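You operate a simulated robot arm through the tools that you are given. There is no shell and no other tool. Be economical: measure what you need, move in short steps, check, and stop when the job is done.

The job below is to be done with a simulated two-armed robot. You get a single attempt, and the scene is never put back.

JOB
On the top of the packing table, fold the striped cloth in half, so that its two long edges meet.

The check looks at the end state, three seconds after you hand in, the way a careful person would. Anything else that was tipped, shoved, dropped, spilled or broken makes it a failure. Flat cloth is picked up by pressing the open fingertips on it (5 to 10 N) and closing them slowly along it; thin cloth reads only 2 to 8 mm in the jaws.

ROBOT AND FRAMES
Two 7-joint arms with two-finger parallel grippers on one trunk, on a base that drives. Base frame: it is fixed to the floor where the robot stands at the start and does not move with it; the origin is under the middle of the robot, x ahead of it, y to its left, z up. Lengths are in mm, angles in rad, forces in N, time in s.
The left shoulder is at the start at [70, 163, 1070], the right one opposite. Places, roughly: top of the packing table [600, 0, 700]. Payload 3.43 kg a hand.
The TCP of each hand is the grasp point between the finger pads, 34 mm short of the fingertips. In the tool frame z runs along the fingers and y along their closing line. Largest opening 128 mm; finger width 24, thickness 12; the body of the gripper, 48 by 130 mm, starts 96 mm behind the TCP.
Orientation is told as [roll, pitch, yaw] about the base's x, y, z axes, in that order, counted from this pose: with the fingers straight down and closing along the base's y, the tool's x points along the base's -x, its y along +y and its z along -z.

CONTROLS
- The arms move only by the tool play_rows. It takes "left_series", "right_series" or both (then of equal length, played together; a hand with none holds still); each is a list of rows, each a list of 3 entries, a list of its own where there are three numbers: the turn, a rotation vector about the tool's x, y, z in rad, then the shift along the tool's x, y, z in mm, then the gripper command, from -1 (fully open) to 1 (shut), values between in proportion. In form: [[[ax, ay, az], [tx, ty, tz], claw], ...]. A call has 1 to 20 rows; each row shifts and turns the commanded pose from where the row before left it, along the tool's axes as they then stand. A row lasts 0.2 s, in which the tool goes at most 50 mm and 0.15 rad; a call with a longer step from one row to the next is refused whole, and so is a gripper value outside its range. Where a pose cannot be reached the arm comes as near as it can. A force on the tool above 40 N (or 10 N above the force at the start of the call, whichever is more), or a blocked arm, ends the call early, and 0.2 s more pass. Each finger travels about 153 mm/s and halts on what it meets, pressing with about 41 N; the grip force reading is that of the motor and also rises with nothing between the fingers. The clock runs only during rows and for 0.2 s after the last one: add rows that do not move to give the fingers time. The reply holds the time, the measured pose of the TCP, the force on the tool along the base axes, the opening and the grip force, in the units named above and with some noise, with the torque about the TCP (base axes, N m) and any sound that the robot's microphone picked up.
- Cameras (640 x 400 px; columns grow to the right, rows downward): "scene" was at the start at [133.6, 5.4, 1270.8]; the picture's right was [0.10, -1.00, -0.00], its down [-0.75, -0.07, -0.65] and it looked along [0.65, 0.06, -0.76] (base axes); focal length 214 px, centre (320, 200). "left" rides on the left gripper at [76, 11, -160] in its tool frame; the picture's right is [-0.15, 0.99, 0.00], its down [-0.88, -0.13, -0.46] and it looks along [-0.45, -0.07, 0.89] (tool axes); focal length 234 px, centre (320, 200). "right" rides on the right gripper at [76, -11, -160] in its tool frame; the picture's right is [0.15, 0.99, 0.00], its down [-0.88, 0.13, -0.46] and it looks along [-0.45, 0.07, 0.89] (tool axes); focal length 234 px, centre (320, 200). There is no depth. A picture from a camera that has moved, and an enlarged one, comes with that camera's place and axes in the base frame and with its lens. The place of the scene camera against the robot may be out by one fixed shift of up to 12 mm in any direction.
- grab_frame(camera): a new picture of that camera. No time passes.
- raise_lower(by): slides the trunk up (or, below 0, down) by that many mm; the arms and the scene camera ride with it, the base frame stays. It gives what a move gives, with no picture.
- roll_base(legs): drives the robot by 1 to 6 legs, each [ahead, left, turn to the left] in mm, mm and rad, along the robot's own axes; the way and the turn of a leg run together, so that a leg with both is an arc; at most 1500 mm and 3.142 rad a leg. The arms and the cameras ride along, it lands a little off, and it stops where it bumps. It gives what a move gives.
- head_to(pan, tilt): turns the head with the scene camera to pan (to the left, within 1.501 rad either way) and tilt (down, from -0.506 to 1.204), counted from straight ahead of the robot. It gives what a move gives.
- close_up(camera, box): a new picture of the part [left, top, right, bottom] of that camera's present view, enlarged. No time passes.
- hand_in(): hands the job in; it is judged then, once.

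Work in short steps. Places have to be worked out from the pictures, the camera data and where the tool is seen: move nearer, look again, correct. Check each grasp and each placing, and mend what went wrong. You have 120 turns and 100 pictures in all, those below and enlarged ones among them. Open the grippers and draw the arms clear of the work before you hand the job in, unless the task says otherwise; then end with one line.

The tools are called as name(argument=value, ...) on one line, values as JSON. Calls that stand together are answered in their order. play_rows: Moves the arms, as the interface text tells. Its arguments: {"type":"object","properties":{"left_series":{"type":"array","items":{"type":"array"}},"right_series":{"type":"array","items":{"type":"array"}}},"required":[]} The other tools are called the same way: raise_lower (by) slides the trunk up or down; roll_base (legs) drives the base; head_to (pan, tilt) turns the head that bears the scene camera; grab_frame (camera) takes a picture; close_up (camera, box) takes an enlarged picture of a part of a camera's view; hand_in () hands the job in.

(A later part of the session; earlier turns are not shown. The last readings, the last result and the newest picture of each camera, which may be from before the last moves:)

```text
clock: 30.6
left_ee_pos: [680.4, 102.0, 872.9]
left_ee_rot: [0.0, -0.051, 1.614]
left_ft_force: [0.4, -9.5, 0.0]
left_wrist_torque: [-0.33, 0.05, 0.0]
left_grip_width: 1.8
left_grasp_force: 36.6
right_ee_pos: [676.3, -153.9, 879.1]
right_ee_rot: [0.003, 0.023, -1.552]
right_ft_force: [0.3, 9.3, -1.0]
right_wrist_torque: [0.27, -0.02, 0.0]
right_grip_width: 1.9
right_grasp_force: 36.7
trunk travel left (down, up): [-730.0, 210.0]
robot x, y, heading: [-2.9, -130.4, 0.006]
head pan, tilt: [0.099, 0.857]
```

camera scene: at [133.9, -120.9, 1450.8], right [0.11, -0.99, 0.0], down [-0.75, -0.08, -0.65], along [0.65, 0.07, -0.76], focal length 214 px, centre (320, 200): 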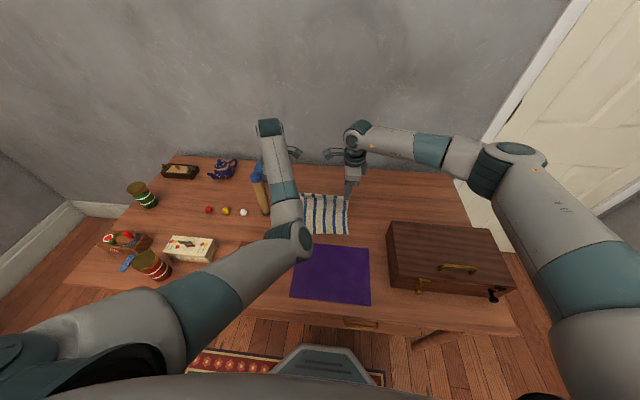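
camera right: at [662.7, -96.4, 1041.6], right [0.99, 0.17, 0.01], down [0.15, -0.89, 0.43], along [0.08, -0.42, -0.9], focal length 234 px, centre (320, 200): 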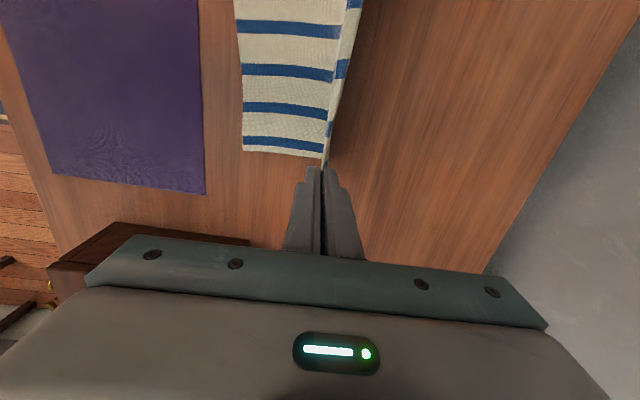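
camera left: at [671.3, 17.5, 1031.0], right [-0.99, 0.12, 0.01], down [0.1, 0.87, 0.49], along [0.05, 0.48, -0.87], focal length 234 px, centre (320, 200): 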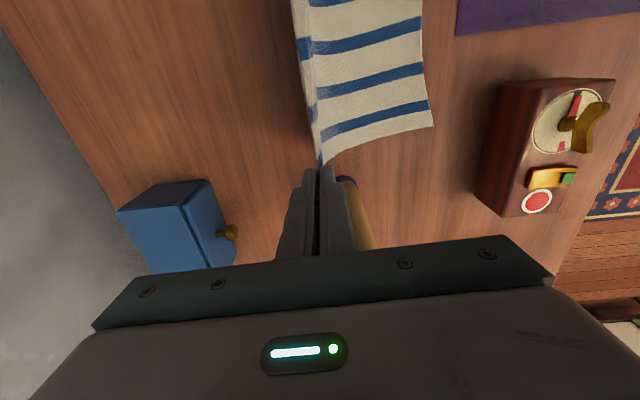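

Tension has dropped to 9 N. I test small left moves in −y.

play_rows(left_series=[[[0, 0, 0], [3, 0, 0], 1], [[0, 0, 0], [3, 0, 0], 1], [[0, 0, 0], [3, 0, 0], 1], [[0, 0, 0], [0, 0, 0], 1]])

```text
clock: 31.6
left_ee_pos: [681.7, 106.2, 871.6]
left_ee_rot: [0.0, -0.068, 1.625]
left_ft_force: [0.1, -14.0, 0.3]
left_wrist_torque: [-0.46, -0.03, 0.0]
left_grip_width: 2.2
left_grasp_force: 36.7
right_ee_pos: [675.5, -151.8, 878.9]
right_ee_rot: [0.003, 0.028, -1.548]
right_ft_force: [1.2, 15.0, -1.2]
right_wrist_torque: [0.48, -0.01, 0.02]
right_grip_width: 2.1
right_grasp_force: 36.4
trunk travel left (down, up): [-730.0, 210.0]
robot x, y, heading: [0.1, -127.3, 0.007]
head pan, tilt: [0.099, 0.857]
```

The left arm moves opposite to command, so it is at a limit. I try backing both hands together up and toward +x, where the arm was healthy.

play_rows(left_series=[[[0, 0, 0], [0, -5, -2], 1], [[0, 0, 0], [0, -5, 0], 1], [[0, 0, 0], [0, -5, 0], 1], [[0, 0, 0], [0, 0, 0], 1]], right_series=[[[0, 0, 0], [3, 5, 0], 1], [[0, 0, 0], [3, 5, 0], 1], [[0, 0, 0], [3, 5, 0], 1], [[0, 0, 0], [0, 0, 0], 1]])

grab_frame(camera="scene")

```text
clock: 32.6
left_ee_pos: [696.7, 96.6, 875.8]
left_ee_rot: [0.0, -0.052, 1.618]
left_ft_force: [-0.6, -0.5, -0.5]
left_wrist_torque: [0.02, -0.01, -0.03]
left_grip_width: 2.0
left_grasp_force: 36.5
right_ee_pos: [689.8, -143.9, 880.1]
right_ee_rot: [0.002, 0.026, -1.552]
right_ft_force: [0.0, 0.5, -0.2]
right_wrist_torque: [0.01, -0.01, 0.02]
right_grip_width: 2.2
right_grasp_force: 37.1
trunk travel left (down, up): [-730.0, 210.0]
robot x, y, heading: [1.1, -126.2, 0.011]
head pan, tilt: [0.099, 0.857]
```

```text
69 pictures are left
camera scene: at [134.0, -121.4, 1450.8], right [0.11, -0.99, 0.0], down [-0.75, -0.08, -0.65], along [0.65, 0.07, -0.76], focal length 214 px, centre (320, 200)
```

scene: 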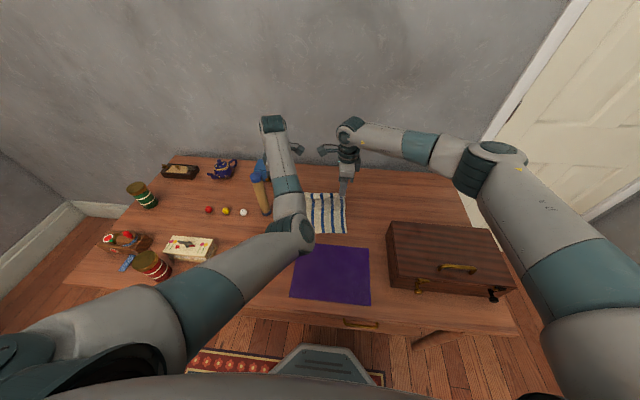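

The left arm tracks again and there is no tension. I will now carry the hands with the base and trunk, which keeps the arm joints frozen: first −y 35 mm and back 40 mm.

roll_base(legs=[[-40, -35, 0]])

grab_frame(camera="scene")

grab_frame(camera="left")

```text
clock: 33.5
left_ee_pos: [658.1, 60.8, 873.7]
left_ee_rot: [0.0, -0.05, 1.615]
left_ft_force: [0.7, -0.2, 0.3]
left_wrist_torque: [-0.01, 0.0, -0.05]
left_grip_width: 2.0
left_grasp_force: 37.6
right_ee_pos: [651.4, -178.7, 880.4]
right_ee_rot: [0.002, 0.026, -1.55]
right_ft_force: [-0.4, 0.0, -0.2]
right_wrist_torque: [-0.01, -0.02, 0.02]
right_grip_width: 2.1
right_grasp_force: 36.4
trunk travel left (down, up): [-730.0, 210.0]
robot x, y, heading: [-39.4, -162.6, 0.01]
head pan, tilt: [0.099, 0.857]
```

```text
68 pictures are left
camera scene: at [95.4, -155.8, 1450.6], right [0.1, -0.99, 0.0], down [-0.75, -0.08, -0.65], along [0.65, 0.07, -0.76], focal length 214 px, centre (320, 200)
```

scene: 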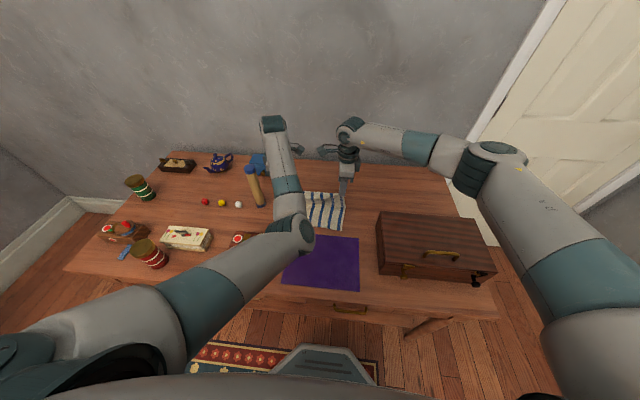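

```text
67 pictures are left
camera left: at [650.6, -22.1, 1029.4], right [-0.99, 0.1, 0.01], down [0.09, 0.86, 0.5], along [0.04, 0.5, -0.87], focal length 234 px, centre (320, 200)
```

left: 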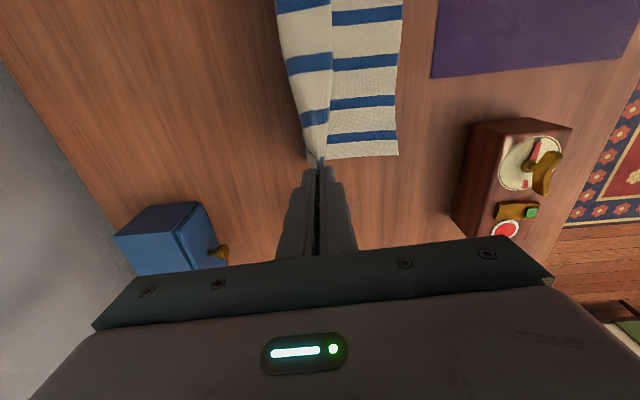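

It works: the cloth is standing up and tension-free. The near edge seems to have shifted to x≈558. I continue back 45 mm.

roll_base(legs=[[-45, 0, 0]])

grab_frame(camera="right")

grab_frame(camera="left")

grab_frame(camera="scene")

```text
clock: 34.4
left_ee_pos: [614.1, 61.4, 873.3]
left_ee_rot: [0.0, -0.051, 1.619]
left_ft_force: [-0.6, -0.4, 0.2]
left_wrist_torque: [-0.01, 0.05, 0.01]
left_grip_width: 1.7
left_grasp_force: 36.7
right_ee_pos: [608.8, -178.7, 878.0]
right_ee_rot: [0.0, 0.026, -1.548]
right_ft_force: [-0.3, -0.2, -0.1]
right_wrist_torque: [0.0, 0.0, -0.01]
right_grip_width: 2.1
right_grasp_force: 37.2
trunk travel left (down, up): [-730.0, 210.0]
robot x, y, heading: [-86.7, -164.9, 0.006]
head pan, tilt: [0.099, 0.857]
```

```text
66 pictures are left
camera right: at [596.0, -108.3, 1040.0], right [0.99, 0.17, 0.0], down [0.15, -0.89, 0.43], along [0.08, -0.43, -0.9], focal length 234 px, centre (320, 200)
```

right: 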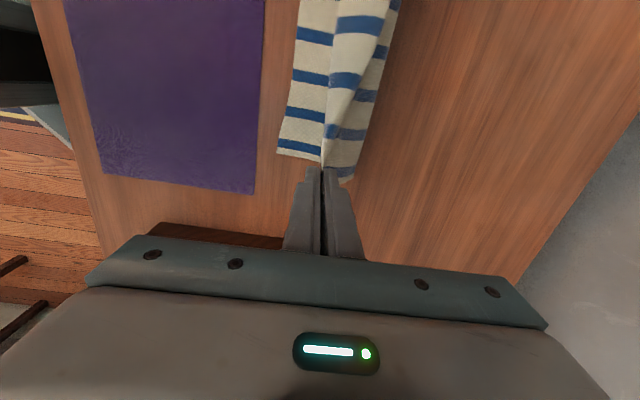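

```text
65 pictures are left
camera left: at [608.1, -20.5, 1028.4], right [-1.0, 0.1, 0.01], down [0.09, 0.86, 0.5], along [0.04, 0.5, -0.87], focal length 234 px, centre (320, 200)
```

left: 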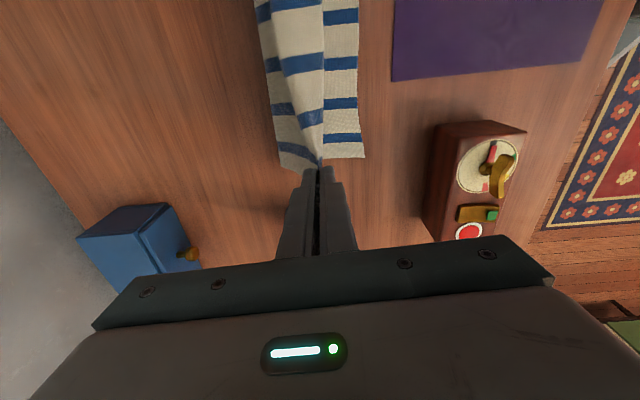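

```text
64 pictures are left
camera scene: at [53.5, -156.0, 1450.3], right [0.11, -0.99, 0.0], down [-0.75, -0.08, -0.65], along [0.65, 0.07, -0.76], focal length 214 px, centre (320, 200)
```

scene: 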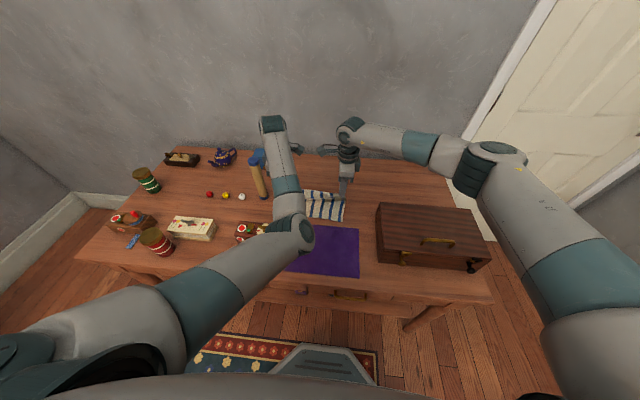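

The near edge is at x≈558, so the pinch should come down at x≈577, since about 20 mm of edge stands inside the jaws. I lower the trunk 50 mm, then drive back 35 mm.

raise_lower(by=-50)

roll_base(legs=[[-33, 0, 0]])

grab_frame(camera="right")

grab_frame(camera="left")

grab_frame(camera="scene")

```text
clock: 35.3
left_ee_pos: [613.5, 63.2, 824.6]
left_ee_rot: [0.0, -0.053, 1.619]
left_ft_force: [0.4, -0.4, 0.6]
left_wrist_torque: [-0.02, 0.02, -0.02]
left_grip_width: 1.8
left_grasp_force: 36.1
right_ee_pos: [607.4, -179.2, 829.7]
right_ee_rot: [0.006, 0.025, -1.548]
right_ft_force: [0.3, 0.3, -0.4]
right_wrist_torque: [-0.02, 0.0, 0.01]
right_grip_width: 2.0
right_grasp_force: 36.7
trunk travel left (down, up): [-680.0, 260.0]
robot x, y, heading: [-85.9, -163.6, 0.009]
head pan, tilt: [0.099, 0.857]
```

```text
clock: 36.2
left_ee_pos: [581.3, 63.9, 822.7]
left_ee_rot: [-0.001, -0.052, 1.619]
left_ft_force: [-0.5, 0.0, -0.7]
left_wrist_torque: [0.02, 0.03, -0.04]
left_grip_width: 2.4
left_grasp_force: 36.9
right_ee_pos: [575.0, -179.7, 828.9]
right_ee_rot: [0.0, 0.027, -1.549]
right_ft_force: [0.0, 0.3, 0.5]
right_wrist_torque: [-0.02, 0.01, 0.01]
right_grip_width: 2.0
right_grasp_force: 36.8
trunk travel left (down, up): [-680.0, 260.0]
robot x, y, heading: [-116.0, -162.3, 0.01]
head pan, tilt: [0.099, 0.857]
```

```text
63 pictures are left
camera right: at [562.6, -109.0, 990.5], right [0.99, 0.17, 0.01], down [0.15, -0.89, 0.43], along [0.08, -0.43, -0.9], focal length 234 px, centre (320, 200)
```

right: 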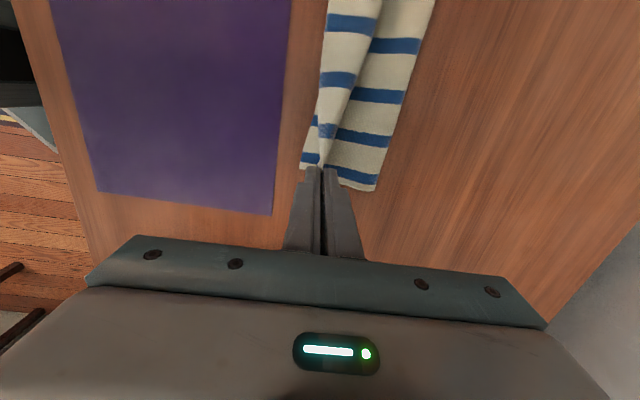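

```text
62 pictures are left
camera left: at [574.6, -20.7, 979.1], right [-1.0, 0.1, 0.01], down [0.09, 0.86, 0.5], along [0.04, 0.5, -0.87], focal length 234 px, centre (320, 200)
```

left: 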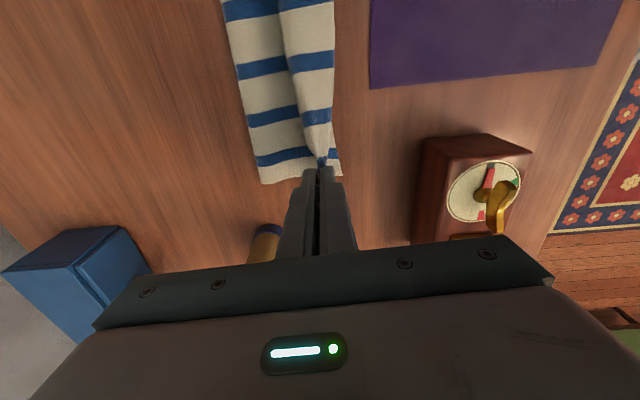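

```text
61 pictures are left
camera scene: at [19.6, -156.7, 1400.5], right [0.11, -0.99, 0.0], down [-0.75, -0.08, -0.65], along [0.65, 0.07, -0.76], focal length 214 px, centre (320, 200)
```

scene: 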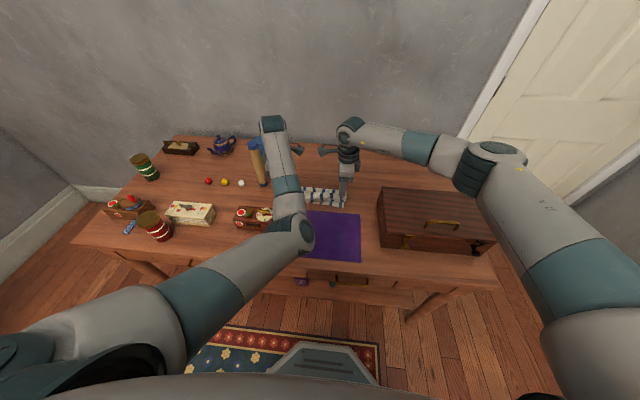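

The cloth is folding over well. I lower to just above the lower layer.

raise_lower(by=-38)

grab_frame(camera="right")

grab_frame(camera="left")

```text
clock: 37.0
left_ee_pos: [580.9, 62.2, 786.8]
left_ee_rot: [-0.002, -0.051, 1.62]
left_ft_force: [-0.7, -0.5, 0.6]
left_wrist_torque: [0.0, -0.02, -0.03]
left_grip_width: 2.1
left_grasp_force: 36.4
right_ee_pos: [573.1, -179.8, 792.2]
right_ee_rot: [0.003, 0.026, -1.548]
right_ft_force: [1.0, -0.3, -0.7]
right_wrist_torque: [-0.01, 0.02, 0.0]
right_grip_width: 1.9
right_grasp_force: 36.8
trunk travel left (down, up): [-642.0, 298.0]
robot x, y, heading: [-115.9, -163.7, 0.007]
head pan, tilt: [0.099, 0.857]
```

```text
60 pictures are left
camera right: at [561.4, -108.9, 953.8], right [0.99, 0.17, 0.01], down [0.15, -0.89, 0.43], along [0.08, -0.43, -0.9], focal length 234 px, centre (320, 200)
```

right: 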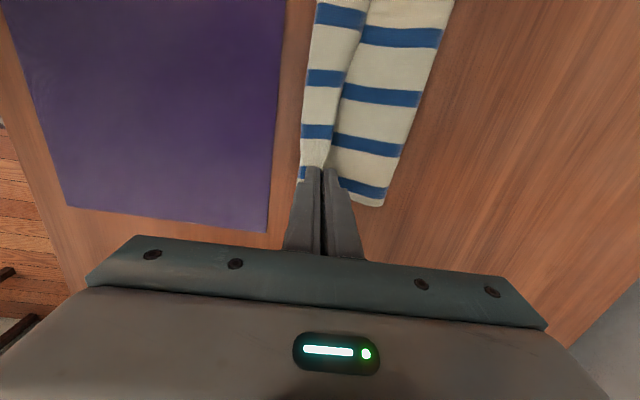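

```text
59 pictures are left
camera left: at [573.6, -20.4, 942.3], right [-1.0, 0.1, 0.01], down [0.09, 0.86, 0.5], along [0.04, 0.5, -0.86], focal length 234 px, centre (320, 200)
```

left: 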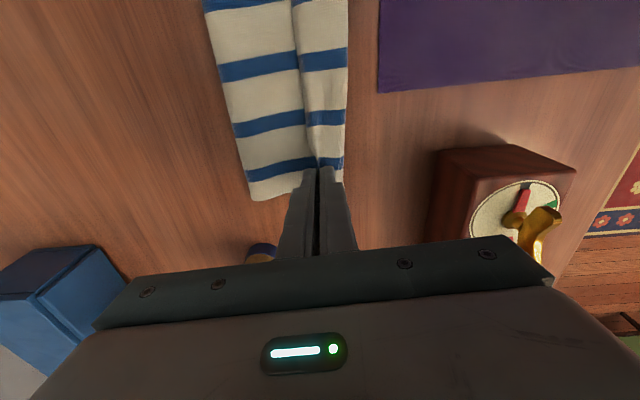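

I zoom the scene view to understand the cloth shape.

close_up(camera="scene", box=[240, 130, 400, 230])

close_up(camera="right", box=[220, 0, 500, 220])

```text
4.00 times, centred on (320, 180) of scene
camera zoom: at [17.8, -156.7, 1362.8], right [0.11, -0.99, 0.0], down [-0.75, -0.08, -0.65], along [0.65, 0.07, -0.76], focal length 858 px, centre (320, 280)
```

zoom: 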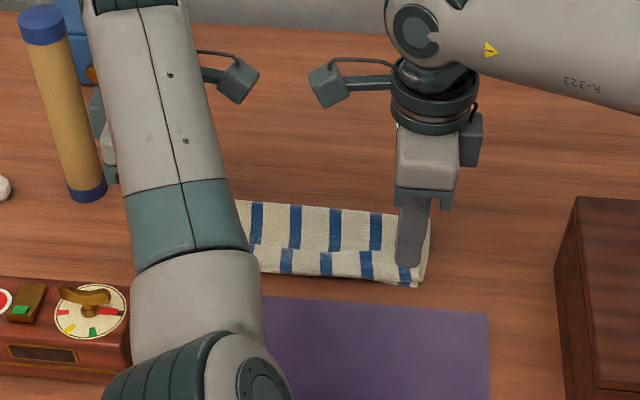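

```text
1.82 times, centred on (360, 110) of right
camera zoom: at [561.4, -108.9, 953.8], right [0.99, 0.17, 0.01], down [0.15, -0.89, 0.43], along [0.08, -0.43, -0.9], focal length 426 px, centre (247, 364)
```

zoom: 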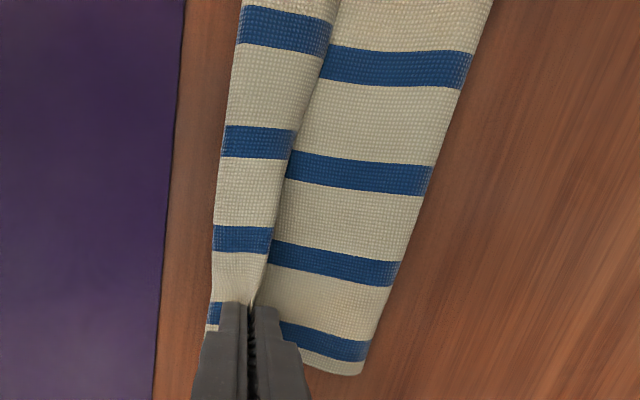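

The upper layer is bulging toward me because I carried it too high, so the fold sits at x≈643 instead of ≈672. I retrace (up, then +x) and redo the pass with a low path so the loop stays on the far side.

raise_lower(by=70)

roll_base(legs=[[115, 0, 0]])

grab_frame(camera="right")

grab_frame(camera="left")

```text
clock: 38.1
left_ee_pos: [580.5, 63.3, 856.7]
left_ee_rot: [0.0, -0.052, 1.619]
left_ft_force: [1.0, -0.3, 0.8]
left_wrist_torque: [0.02, 0.01, -0.02]
left_grip_width: 1.9
left_grasp_force: 36.9
right_ee_pos: [573.8, -180.0, 861.6]
right_ee_rot: [0.001, 0.028, -1.549]
right_ft_force: [0.3, 0.7, 0.0]
right_wrist_torque: [-0.02, 0.03, -0.03]
right_grip_width: 1.9
right_grasp_force: 36.6
trunk travel left (down, up): [-712.0, 228.0]
robot x, y, heading: [-116.7, -162.2, 0.008]
head pan, tilt: [0.099, 0.857]
```

```text
clock: 39.3
left_ee_pos: [696.9, 62.5, 857.0]
left_ee_rot: [-0.002, -0.052, 1.618]
left_ft_force: [-0.6, 0.7, -0.4]
left_wrist_torque: [0.04, 0.03, -0.02]
left_grip_width: 1.9
left_grasp_force: 36.7
right_ee_pos: [690.0, -179.0, 863.1]
right_ee_rot: [0.004, 0.026, -1.548]
right_ft_force: [0.0, -0.3, -1.4]
right_wrist_torque: [-0.02, 0.02, 0.05]
right_grip_width: 2.1
right_grasp_force: 36.2
trunk travel left (down, up): [-712.0, 228.0]
robot x, y, heading: [-1.7, -163.1, 0.006]
head pan, tilt: [0.099, 0.857]
```

```text
56 pictures are left
camera right: at [676.8, -109.2, 1023.8], right [0.99, 0.17, 0.01], down [0.15, -0.89, 0.43], along [0.08, -0.43, -0.9], focal length 234 px, centre (320, 200)
```

right: 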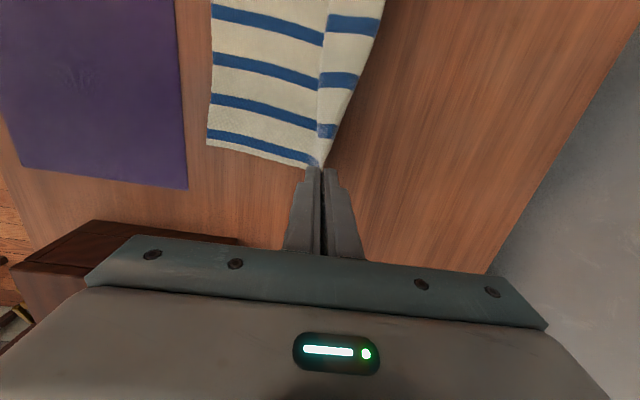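

```text
55 pictures are left
camera left: at [689.1, -20.9, 1012.4], right [-0.99, 0.1, 0.01], down [0.09, 0.86, 0.5], along [0.04, 0.5, -0.87], focal length 234 px, centre (320, 200)
```

left: 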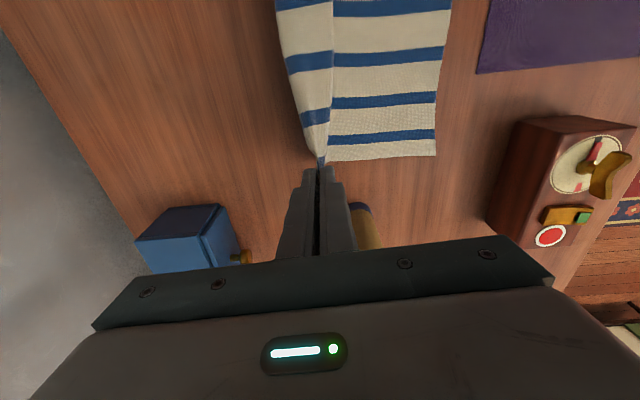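

Now I lower to a tip height of about 35 mm so the loop bulges to the far side.

raise_lower(by=-45)

grab_frame(camera="right")

grab_frame(camera="left")

```text
clock: 40.2
left_ee_pos: [693.9, 62.7, 813.2]
left_ee_rot: [-0.002, -0.053, 1.618]
left_ft_force: [0.7, -0.1, 0.9]
left_wrist_torque: [0.01, -0.03, -0.02]
left_grip_width: 1.9
left_grasp_force: 36.2
right_ee_pos: [690.0, -179.4, 817.3]
right_ee_rot: [0.004, 0.027, -1.549]
right_ft_force: [0.3, 0.1, -0.3]
right_wrist_torque: [0.0, -0.02, -0.01]
right_grip_width: 2.1
right_grasp_force: 36.8
trunk travel left (down, up): [-667.0, 273.0]
robot x, y, heading: [-2.7, -159.7, 0.006]
head pan, tilt: [0.099, 0.857]
```

```text
54 pictures are left
camera right: at [676.2, -109.1, 979.3], right [0.99, 0.17, 0.01], down [0.15, -0.89, 0.43], along [0.08, -0.43, -0.9], focal length 234 px, centre (320, 200)
```

right: 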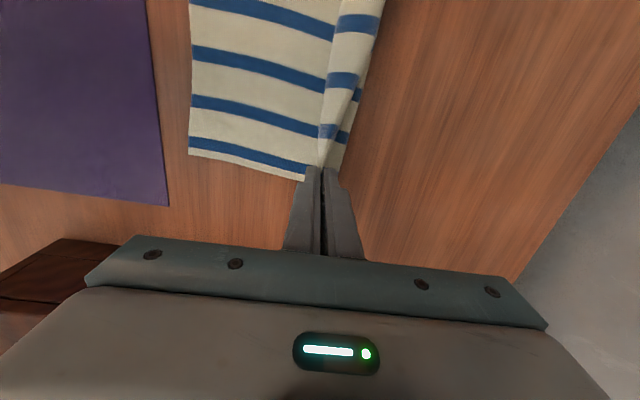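

```text
53 pictures are left
camera left: at [688.6, -20.7, 967.9], right [-1.0, 0.1, 0.01], down [0.09, 0.86, 0.5], along [0.04, 0.5, -0.86], focal length 234 px, centre (320, 200)
```

left: 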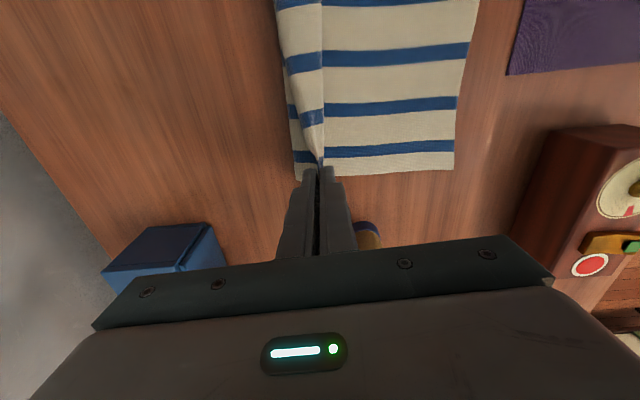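

The loop now bulges to the far side. I drive back 60 mm at this low height.

roll_base(legs=[[-60, 0, 0]])

grab_frame(camera="right")

grab_frame(camera="left")

```text
clock: 41.1
left_ee_pos: [638.5, 61.8, 812.7]
left_ee_rot: [-0.002, -0.053, 1.619]
left_ft_force: [-0.1, 1.0, 0.1]
left_wrist_torque: [0.0, -0.03, -0.02]
left_grip_width: 1.9
left_grasp_force: 36.8
right_ee_pos: [631.0, -179.4, 817.5]
right_ee_rot: [0.003, 0.027, -1.55]
right_ft_force: [-0.6, -0.8, 0.0]
right_wrist_torque: [0.02, 0.0, 0.02]
right_grip_width: 1.8
right_grasp_force: 36.6
trunk travel left (down, up): [-667.0, 273.0]
robot x, y, heading: [-56.9, -161.6, 0.006]
head pan, tilt: [0.099, 0.857]
```

```text
52 pictures are left
camera right: at [618.4, -109.7, 978.9], right [0.99, 0.17, 0.01], down [0.15, -0.89, 0.43], along [0.08, -0.43, -0.9], focal length 234 px, centre (320, 200)
```

right: 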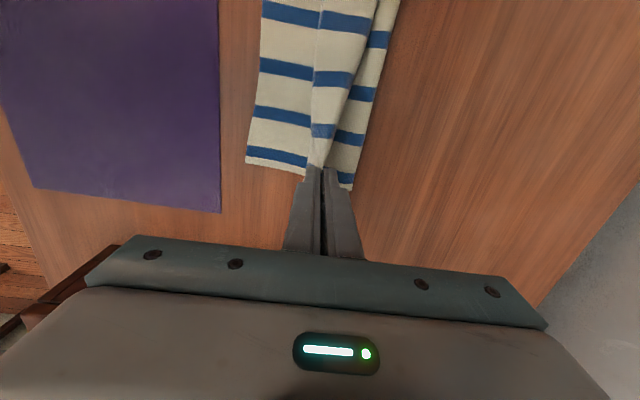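

```text
51 pictures are left
camera left: at [630.8, -21.3, 967.5], right [-0.99, 0.1, 0.01], down [0.09, 0.86, 0.5], along [0.04, 0.5, -0.87], focal length 234 px, centre (320, 200)
```

left: 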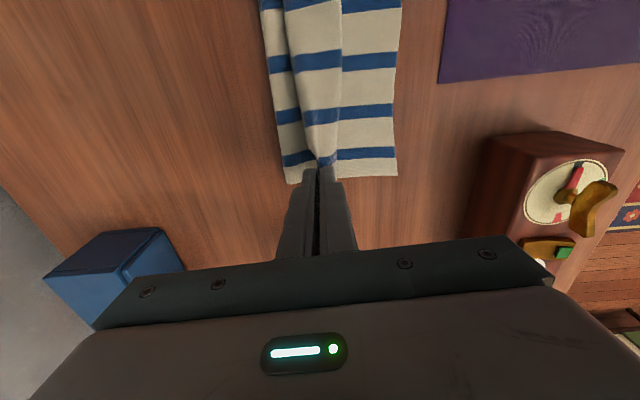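

The fold is at x≈668, where it should be, with slack still in the upper layer. I continue back at this same height to take up the slack.

roll_base(legs=[[-58, 0, 0]])

grab_frame(camera="right")

grab_frame(camera="left")

```text
clock: 42.1
left_ee_pos: [581.7, 60.5, 811.6]
left_ee_rot: [0.0, -0.051, 1.617]
left_ft_force: [-1.1, -0.7, 0.3]
left_wrist_torque: [0.0, -0.03, 0.01]
left_grip_width: 1.6
left_grasp_force: 37.0
right_ee_pos: [574.2, -181.4, 816.8]
right_ee_rot: [0.004, 0.026, -1.55]
right_ft_force: [-0.6, 0.1, 0.6]
right_wrist_torque: [0.0, -0.03, -0.03]
right_grip_width: 1.9
right_grasp_force: 36.4
trunk travel left (down, up): [-667.0, 273.0]
robot x, y, heading: [-115.6, -164.6, 0.002]
head pan, tilt: [0.099, 0.857]
```

```text
50 pictures are left
camera right: at [561.4, -110.9, 978.6], right [0.99, 0.17, 0.01], down [0.15, -0.89, 0.43], along [0.08, -0.43, -0.9], focal length 234 px, centre (320, 200)
```

right: 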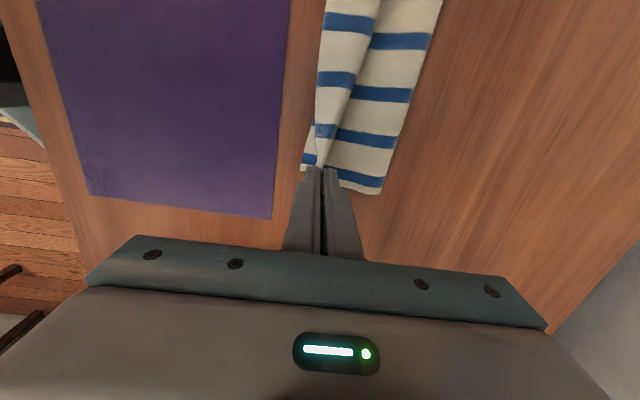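

```text
49 pictures are left
camera left: at [573.9, -22.3, 967.3], right [-0.99, 0.1, 0.01], down [0.09, 0.86, 0.5], along [0.04, 0.5, -0.86], focal length 234 px, centre (320, 200)
```

left: 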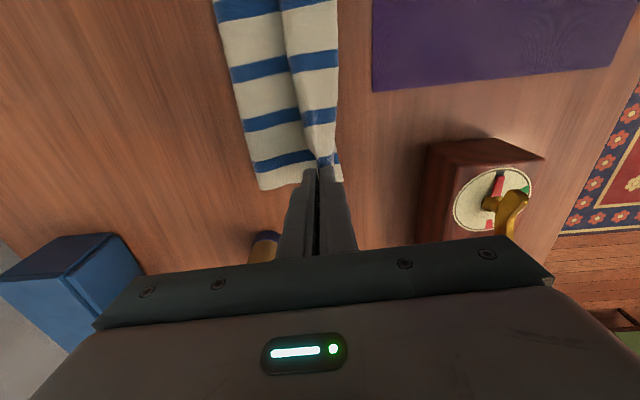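

I check the scene zoom to see which way the free edge lies between the hands.

close_up(camera="scene", box=[280, 165, 360, 215])

close_up(camera="left", box=[200, 0, 400, 200])

```text
8.00 times, centred on (320, 190) of scene
camera zoom: at [17.7, -157.0, 1387.7], right [0.1, -0.99, 0.0], down [-0.75, -0.08, -0.66], along [0.65, 0.07, -0.76], focal length 1716 px, centre (320, 280)
```

zoom: 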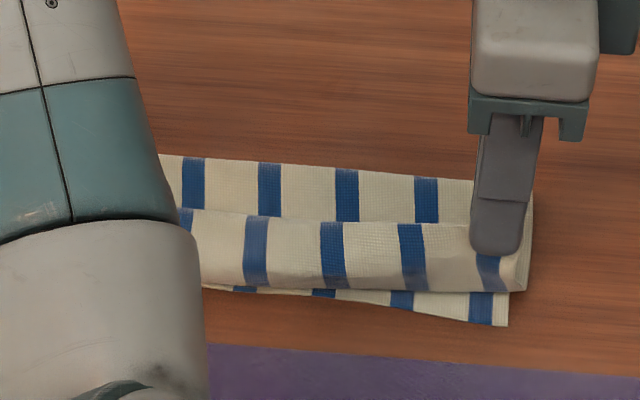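

```text
2.00 times, centred on (300, 100) of left
camera zoom: at [573.9, -22.3, 967.3], right [-0.99, 0.1, 0.01], down [0.09, 0.86, 0.5], along [0.04, 0.5, -0.86], focal length 468 px, centre (360, 400)
```

zoom: 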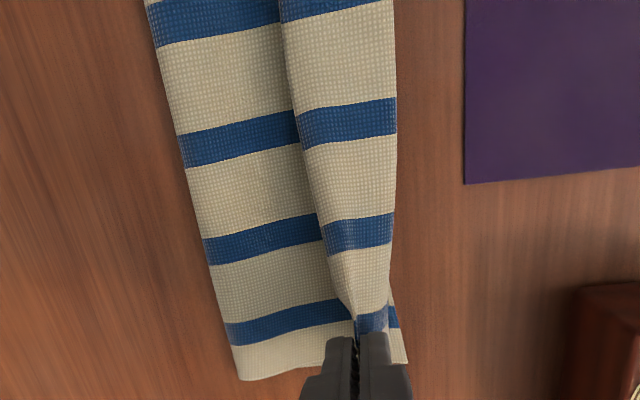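

The zoom shows the slack is curling under the jaws on the near side. I'll take the edge back out to nearly flat, then return along a truly low path so the upper layer stays straight. First up, then +x with the base.

raise_lower(by=45)

roll_base(legs=[[115, 0, 0]])

play_rows(left_series=[[[0, 0, 0], [0, -6, 0], 1], [[0, 0, 0], [0, -6, 0], 1], [[0, 0, 0], [0, -6, 0], 1], [[0, 0, 0], [0, -6, 0], 1], [[0, 0, 0], [0, 0, 0], 1]], right_series=[[[0, 0, 0], [0, 7, 1], 1], [[0, 0, 0], [0, 7, 1], 1], [[0, 0, 0], [0, 7, 1], 1], [[0, 0, 0], [0, 7, 1], 1], [[0, 0, 0], [0, 0, 0], 1]])

grab_frame(camera="scene")

```text
clock: 43.0
left_ee_pos: [581.4, 61.6, 856.0]
left_ee_rot: [-0.001, -0.053, 1.616]
left_ft_force: [1.0, -0.8, -0.1]
left_wrist_torque: [0.01, 0.01, -0.01]
left_grip_width: 1.9
left_grasp_force: 37.0
right_ee_pos: [574.5, -181.5, 861.1]
right_ee_rot: [0.001, 0.026, -1.552]
right_ft_force: [0.2, 1.2, -0.7]
right_wrist_torque: [0.01, -0.03, 0.02]
right_grip_width: 2.5
right_grasp_force: 37.0
trunk travel left (down, up): [-712.0, 228.0]
robot x, y, heading: [-115.4, -161.3, 0.004]
head pan, tilt: [0.099, 0.857]
```

```text
clock: 44.2
left_ee_pos: [696.0, 62.0, 856.9]
left_ee_rot: [-0.003, -0.053, 1.618]
left_ft_force: [0.7, 0.3, -0.4]
left_wrist_torque: [0.0, 0.02, -0.01]
left_grip_width: 2.0
left_grasp_force: 37.1
right_ee_pos: [689.6, -179.7, 861.5]
right_ee_rot: [0.002, 0.024, -1.551]
right_ft_force: [-0.6, 0.4, -0.3]
right_wrist_torque: [0.0, 0.01, 0.01]
right_grip_width: 2.1
right_grasp_force: 36.6
trunk travel left (down, up): [-712.0, 228.0]
robot x, y, heading: [-1.7, -159.4, 0.005]
head pan, tilt: [0.099, 0.857]
```

```text
clock: 45.4
left_ee_pos: [721.1, 63.6, 858.4]
left_ee_rot: [-0.001, -0.052, 1.619]
left_ft_force: [-0.5, -0.5, -0.9]
left_wrist_torque: [-0.02, 0.01, -0.01]
left_grip_width: 2.0
left_grasp_force: 36.7
right_ee_pos: [716.6, -177.4, 856.8]
right_ee_rot: [0.003, 0.026, -1.55]
right_ft_force: [0.3, 0.5, 0.2]
right_wrist_torque: [0.01, 0.03, 0.04]
right_grip_width: 1.9
right_grasp_force: 36.5
trunk travel left (down, up): [-712.0, 228.0]
robot x, y, heading: [-2.2, -162.6, -0.0]
head pan, tilt: [0.099, 0.857]
```

```text
46 pictures are left
camera scene: at [132.9, -156.2, 1432.8], right [0.11, -0.99, 0.0], down [-0.75, -0.08, -0.65], along [0.65, 0.07, -0.76], focal length 214 px, centre (320, 200)
```

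scene: 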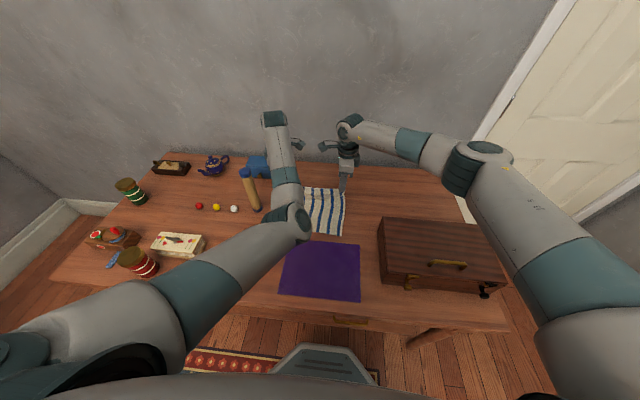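

Tracking is fine. I continue out and down to x≈752 with the tip about 28 mm above the table.

play_rows(left_series=[[[0, 0, 0], [0, -5, -0.5], 1], [[0, 0, 0], [0, -5, 6], 1], [[0, 0, 0], [0, -5, 8], 1], [[0, 0, 0], [0, -5, 10], 1], [[0, 0, 0], [0, -5, 10], 1], [[0, 0, 0], [0, -5, 10], 1], [[0, 0, 0], [0, 0, 10], 1], [[0, 0, 0], [0, 0, 0], 1]], right_series=[[[0, 0, 0], [0, 5, 0], 1], [[0, 0, 0], [0, 6, 6], 1], [[0, 0, 0], [0, 6, 8], 1], [[0, 0, 0], [0, 6, 10], 1], [[0, 0, 0], [0, 6, 10], 1], [[0, 0, 0], [0, 6, 10], 1], [[0, 0, 0], [0, 0, 10], 1], [[0, 0, 0], [0, 0, 0], 1]])

grab_frame(camera="left")

grab_frame(camera="right")

close_up(camera="scene", box=[240, 130, 400, 230])

```text
clock: 47.2
left_ee_pos: [751.3, 68.5, 805.7]
left_ee_rot: [-0.001, -0.051, 1.621]
left_ft_force: [-0.2, -0.1, -0.4]
left_wrist_torque: [0.03, 0.0, -0.01]
left_grip_width: 1.9
left_grasp_force: 36.7
right_ee_pos: [753.6, -176.8, 802.3]
right_ee_rot: [0.004, 0.026, -1.548]
right_ft_force: [0.2, 0.6, -0.1]
right_wrist_torque: [0.01, 0.04, 0.02]
right_grip_width: 2.2
right_grasp_force: 36.8
trunk travel left (down, up): [-712.0, 228.0]
robot x, y, heading: [-2.7, -162.9, 0.006]
head pan, tilt: [0.099, 0.857]
```

```text
45 pictures are left
camera left: at [743.5, -15.3, 960.4], right [-1.0, 0.1, 0.01], down [0.09, 0.86, 0.5], along [0.04, 0.5, -0.86], focal length 234 px, centre (320, 200)
```

left: 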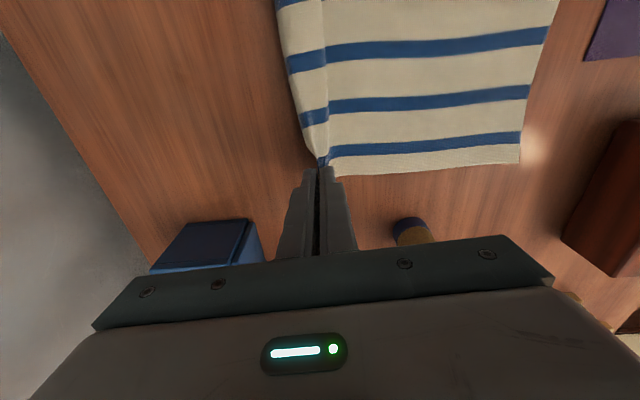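

```text
44 pictures are left
camera right: at [740.7, -106.3, 964.5], right [0.99, 0.17, 0.01], down [0.15, -0.89, 0.43], along [0.08, -0.43, -0.9], focal length 234 px, centre (320, 200)
```

right: 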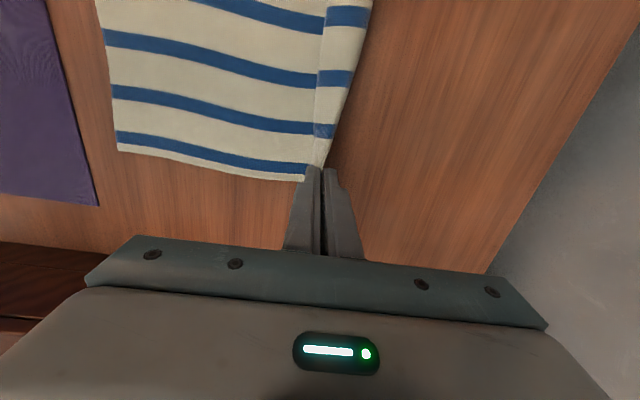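

```text
4.00 times, centred on (320, 180) of scene
camera zoom: at [132.6, -156.2, 1432.8], right [0.11, -0.99, 0.0], down [-0.75, -0.08, -0.65], along [0.65, 0.07, -0.76], focal length 858 px, centre (320, 280)
```

zoom: 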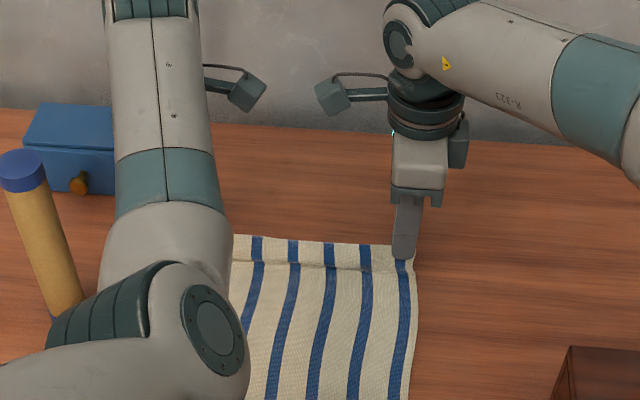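

The loop bulges on the far side now. I drive back low and slowly with the base, 60 mm first.

roll_base(legs=[[-30, 0, 0], [-30, 0, 0]])

close_up(camera="scene", box=[240, 130, 400, 230])

grab_frame(camera="right")

```text
clock: 48.5
left_ee_pos: [694.1, 67.5, 801.3]
left_ee_rot: [0.004, -0.052, 1.618]
left_ft_force: [0.5, 1.1, -0.9]
left_wrist_torque: [-0.01, 0.03, -0.02]
left_grip_width: 2.3
left_grasp_force: 37.0
right_ee_pos: [696.7, -177.7, 800.6]
right_ee_rot: [-0.003, 0.027, -1.551]
right_ft_force: [0.9, -0.9, -0.5]
right_wrist_torque: [-0.01, 0.03, 0.0]
right_grip_width: 1.9
right_grasp_force: 37.1
trunk travel left (down, up): [-712.0, 228.0]
robot x, y, heading: [-59.2, -164.6, 0.003]
head pan, tilt: [0.099, 0.857]
```

```text
4.00 times, centred on (320, 180) of scene
camera zoom: at [78.6, -156.4, 1432.0], right [0.1, -0.99, 0.0], down [-0.75, -0.08, -0.65], along [0.65, 0.07, -0.76], focal length 858 px, centre (320, 280)
```

zoom: 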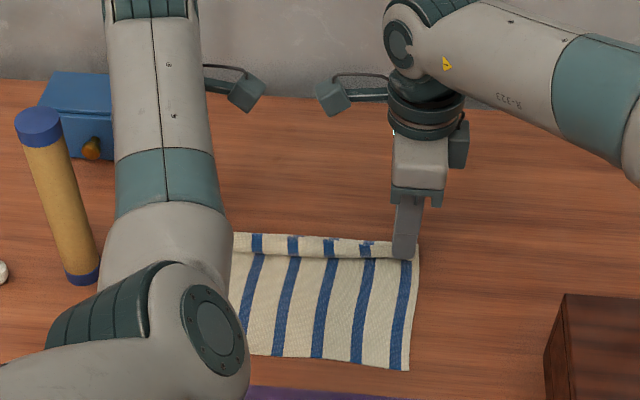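

```text
41 pictures are left
camera right: at [684.9, -107.5, 961.2], right [0.99, 0.17, 0.0], down [0.15, -0.89, 0.43], along [0.07, -0.43, -0.9], focal length 234 px, centre (320, 200)
```

right: 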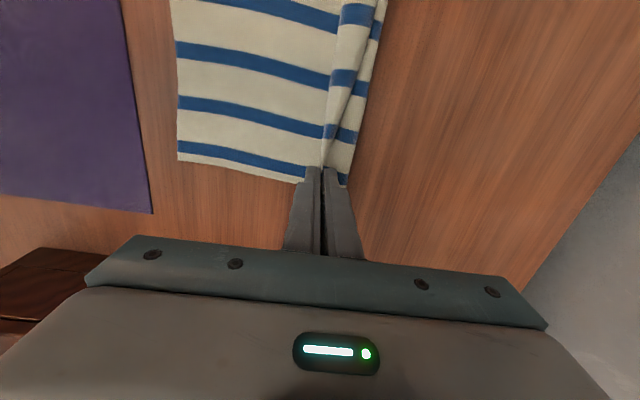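

The fold is at x≈722 with tips at 696, so there is little slack and it's rolling properly. I continue 60 mm more.

roll_base(legs=[[-30, 0, 0], [-30, 0, 0]])

close_up(camera="scene", box=[240, 130, 400, 230])

grab_frame(camera="right")

```text
clock: 49.8
left_ee_pos: [634.9, 66.0, 802.0]
left_ee_rot: [0.003, -0.052, 1.617]
left_ft_force: [0.1, 0.5, -0.8]
left_wrist_torque: [-0.01, 0.07, 0.01]
left_grip_width: 2.3
left_grasp_force: 36.7
right_ee_pos: [636.9, -178.5, 800.2]
right_ee_rot: [-0.001, 0.027, -1.552]
right_ft_force: [0.5, 1.1, -0.8]
right_wrist_torque: [0.0, 0.05, 0.01]
right_grip_width: 2.0
right_grasp_force: 36.6
trunk travel left (down, up): [-712.0, 228.0]
robot x, y, heading: [-115.9, -162.9, 0.006]
head pan, tilt: [0.099, 0.857]
```

```text
4.00 times, centred on (320, 180) of scene
camera zoom: at [18.8, -156.8, 1432.1], right [0.1, -0.99, 0.0], down [-0.75, -0.08, -0.65], along [0.65, 0.07, -0.76], focal length 858 px, centre (320, 280)
```

zoom: 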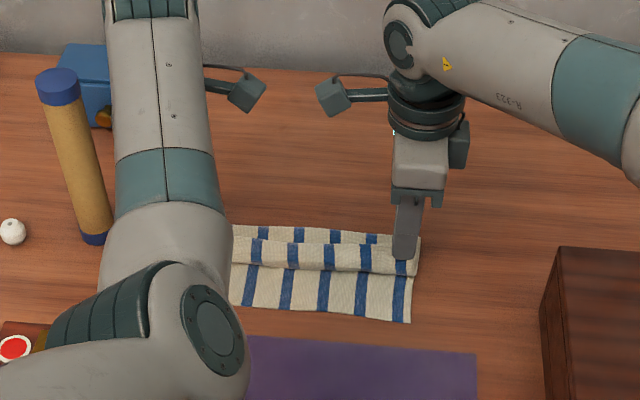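

```text
39 pictures are left
camera right: at [625.2, -108.1, 961.0], right [0.99, 0.17, 0.0], down [0.15, -0.89, 0.43], along [0.07, -0.43, -0.9], focal length 234 px, centre (320, 200)
```

right: 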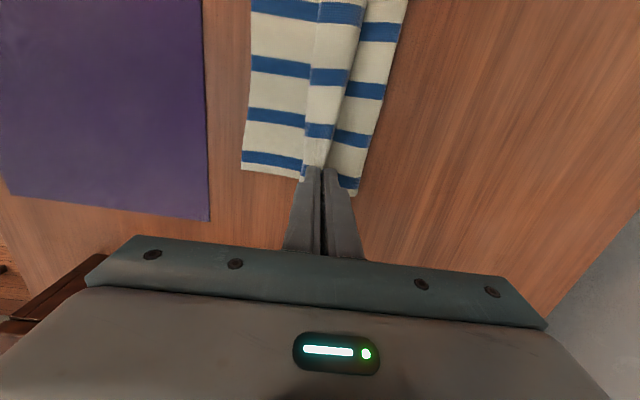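

The fold has reached x≈677, which is right, but the cloth curls under the vertical jaws. I tilt both hands so the fingertips point toward the fold (+x), which should unroll that curl. Starting with 0.4 rad.

play_rows(left_series=[[[0.1, 0, 0], [0, 0, 0], 1], [[0.1, 0, 0], [0, 0, 0], 1], [[0.1, 0, 0], [0, 0, 0], 1], [[0.1, 0, 0], [0, 0, 0], 1], [[0, 0, 0], [0, 0, 0], 1]], right_series=[[[-0.1, 0, 0], [0, 0, 0], 1], [[-0.1, 0, 0], [0, 0, 0], 1], [[-0.1, 0, 0], [0, 0, 0], 1], [[-0.1, 0, 0], [0, 0, 0], 1], [[0, 0, 0], [0, 0, 0], 1]])

grab_frame(camera="scene")

```text
clock: 50.7
left_ee_pos: [648.7, 102.8, 831.3]
left_ee_rot: [-0.407, -0.062, 1.654]
left_ft_force: [-2.6, -24.8, -2.1]
left_wrist_torque: [-0.77, 0.12, -0.37]
left_grip_width: 2.2
left_grasp_force: 36.7
right_ee_pos: [631.9, -159.2, 808.9]
right_ee_rot: [0.379, 0.057, -1.525]
right_ft_force: [2.0, 24.3, 2.2]
right_wrist_torque: [0.77, -0.08, 0.2]
right_grip_width: 2.0
right_grasp_force: 36.6
trunk travel left (down, up): [-712.0, 228.0]
robot x, y, heading: [-119.7, -162.5, 0.007]
head pan, tilt: [0.099, 0.857]
stopped in row 4 (right hand): the force on the tool passed its limit (the readings are from after the stop); the commanded pose is now the measured one
```

```text
38 pictures are left
camera scene: at [14.1, -156.1, 1432.8], right [0.1, -0.99, 0.0], down [-0.75, -0.08, -0.65], along [0.65, 0.07, -0.76], focal length 214 px, centre (320, 200)
```

scene: 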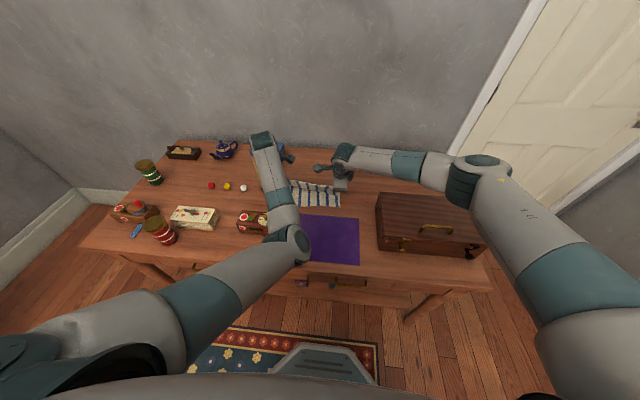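

The tilt was achieved, but the left hand again slid to y≈103. I check the mill immediately.

grab_frame(camera="left")

close_up(camera="scene", box=[220, 110, 380, 210])

```text
37 pictures are left
camera left: at [582.9, 14.6, 967.9], right [-0.92, 0.09, -0.38], down [-0.13, 0.84, 0.52], along [0.37, 0.53, -0.76], focal length 234 px, centre (320, 200)
```

left: 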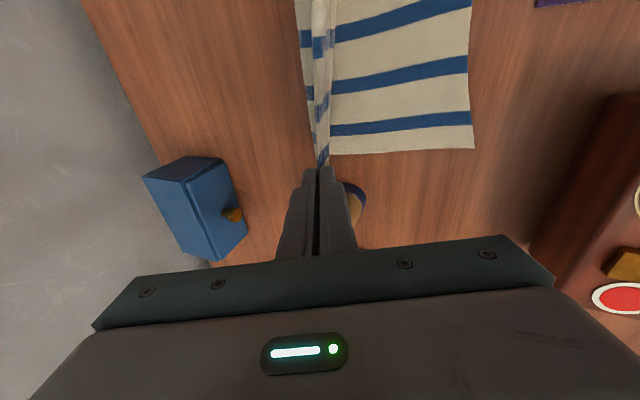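

```text
4.00 times, centred on (300, 160) of scene
camera zoom: at [14.1, -156.1, 1432.8], right [0.1, -0.99, 0.0], down [-0.75, -0.08, -0.65], along [0.65, 0.07, -0.76], focal length 858 px, centre (400, 360)
```

zoom: 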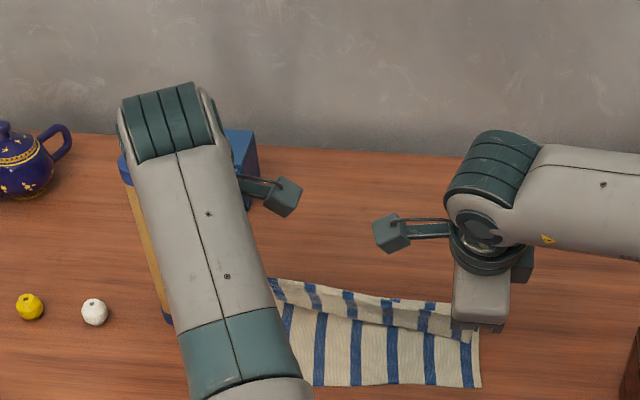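

The mill is still upright and the forces balance between the hands, so it's cloth tension only. I move the whole robot −y to clear the mill, then slacken with the right hand.

roll_base(legs=[[0, -35, 0]])

play_rows(right_series=[[[0, 0, 0], [4, 0, 0], 1], [[0, 0, 0], [4, 0, 0], 1], [[0, 0, 0], [4, 0, 0], 1], [[0, 0, 0], [4, 0, 0], 1], [[0, 0, 0], [4, 0, 0], 1]])

grab_frame(camera="scene")

```text
clock: 51.6
left_ee_pos: [649.9, 69.3, 831.9]
left_ee_rot: [-0.41, -0.061, 1.656]
left_ft_force: [-2.6, -32.8, -3.9]
left_wrist_torque: [-1.04, 0.15, -0.51]
left_grip_width: 2.1
left_grasp_force: 36.4
right_ee_pos: [631.4, -195.0, 805.6]
right_ee_rot: [0.382, 0.052, -1.53]
right_ft_force: [1.6, 34.5, 2.6]
right_wrist_torque: [1.07, -0.13, 0.34]
right_grip_width: 2.1
right_grasp_force: 37.3
trunk travel left (down, up): [-712.0, 228.0]
robot x, y, heading: [-120.2, -198.6, 0.005]
head pan, tilt: [0.099, 0.857]
```

```text
clock: 52.8
left_ee_pos: [648.6, 70.5, 830.3]
left_ee_rot: [-0.409, -0.065, 1.657]
left_ft_force: [0.7, -1.1, 0.1]
left_wrist_torque: [-0.03, 0.04, -0.01]
left_grip_width: 1.9
left_grasp_force: 36.6
right_ee_pos: [630.2, -177.4, 807.8]
right_ee_rot: [0.377, 0.051, -1.53]
right_ft_force: [0.0, 1.0, 0.2]
right_wrist_torque: [0.05, 0.05, 0.01]
right_grip_width: 2.1
right_grasp_force: 36.5
trunk travel left (down, up): [-712.0, 228.0]
robot x, y, heading: [-116.0, -194.3, 0.009]
head pan, tilt: [0.099, 0.857]
```

```text
35 pictures are left
camera scene: at [14.1, -190.9, 1432.8], right [0.1, -0.99, 0.0], down [-0.75, -0.08, -0.65], along [0.65, 0.07, -0.76], focal length 214 px, centre (320, 200)
```

scene: 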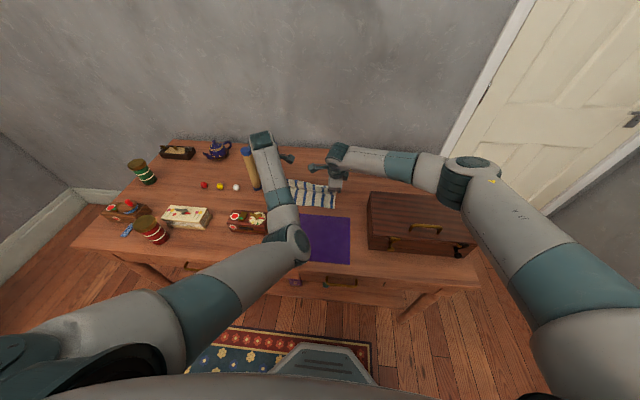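

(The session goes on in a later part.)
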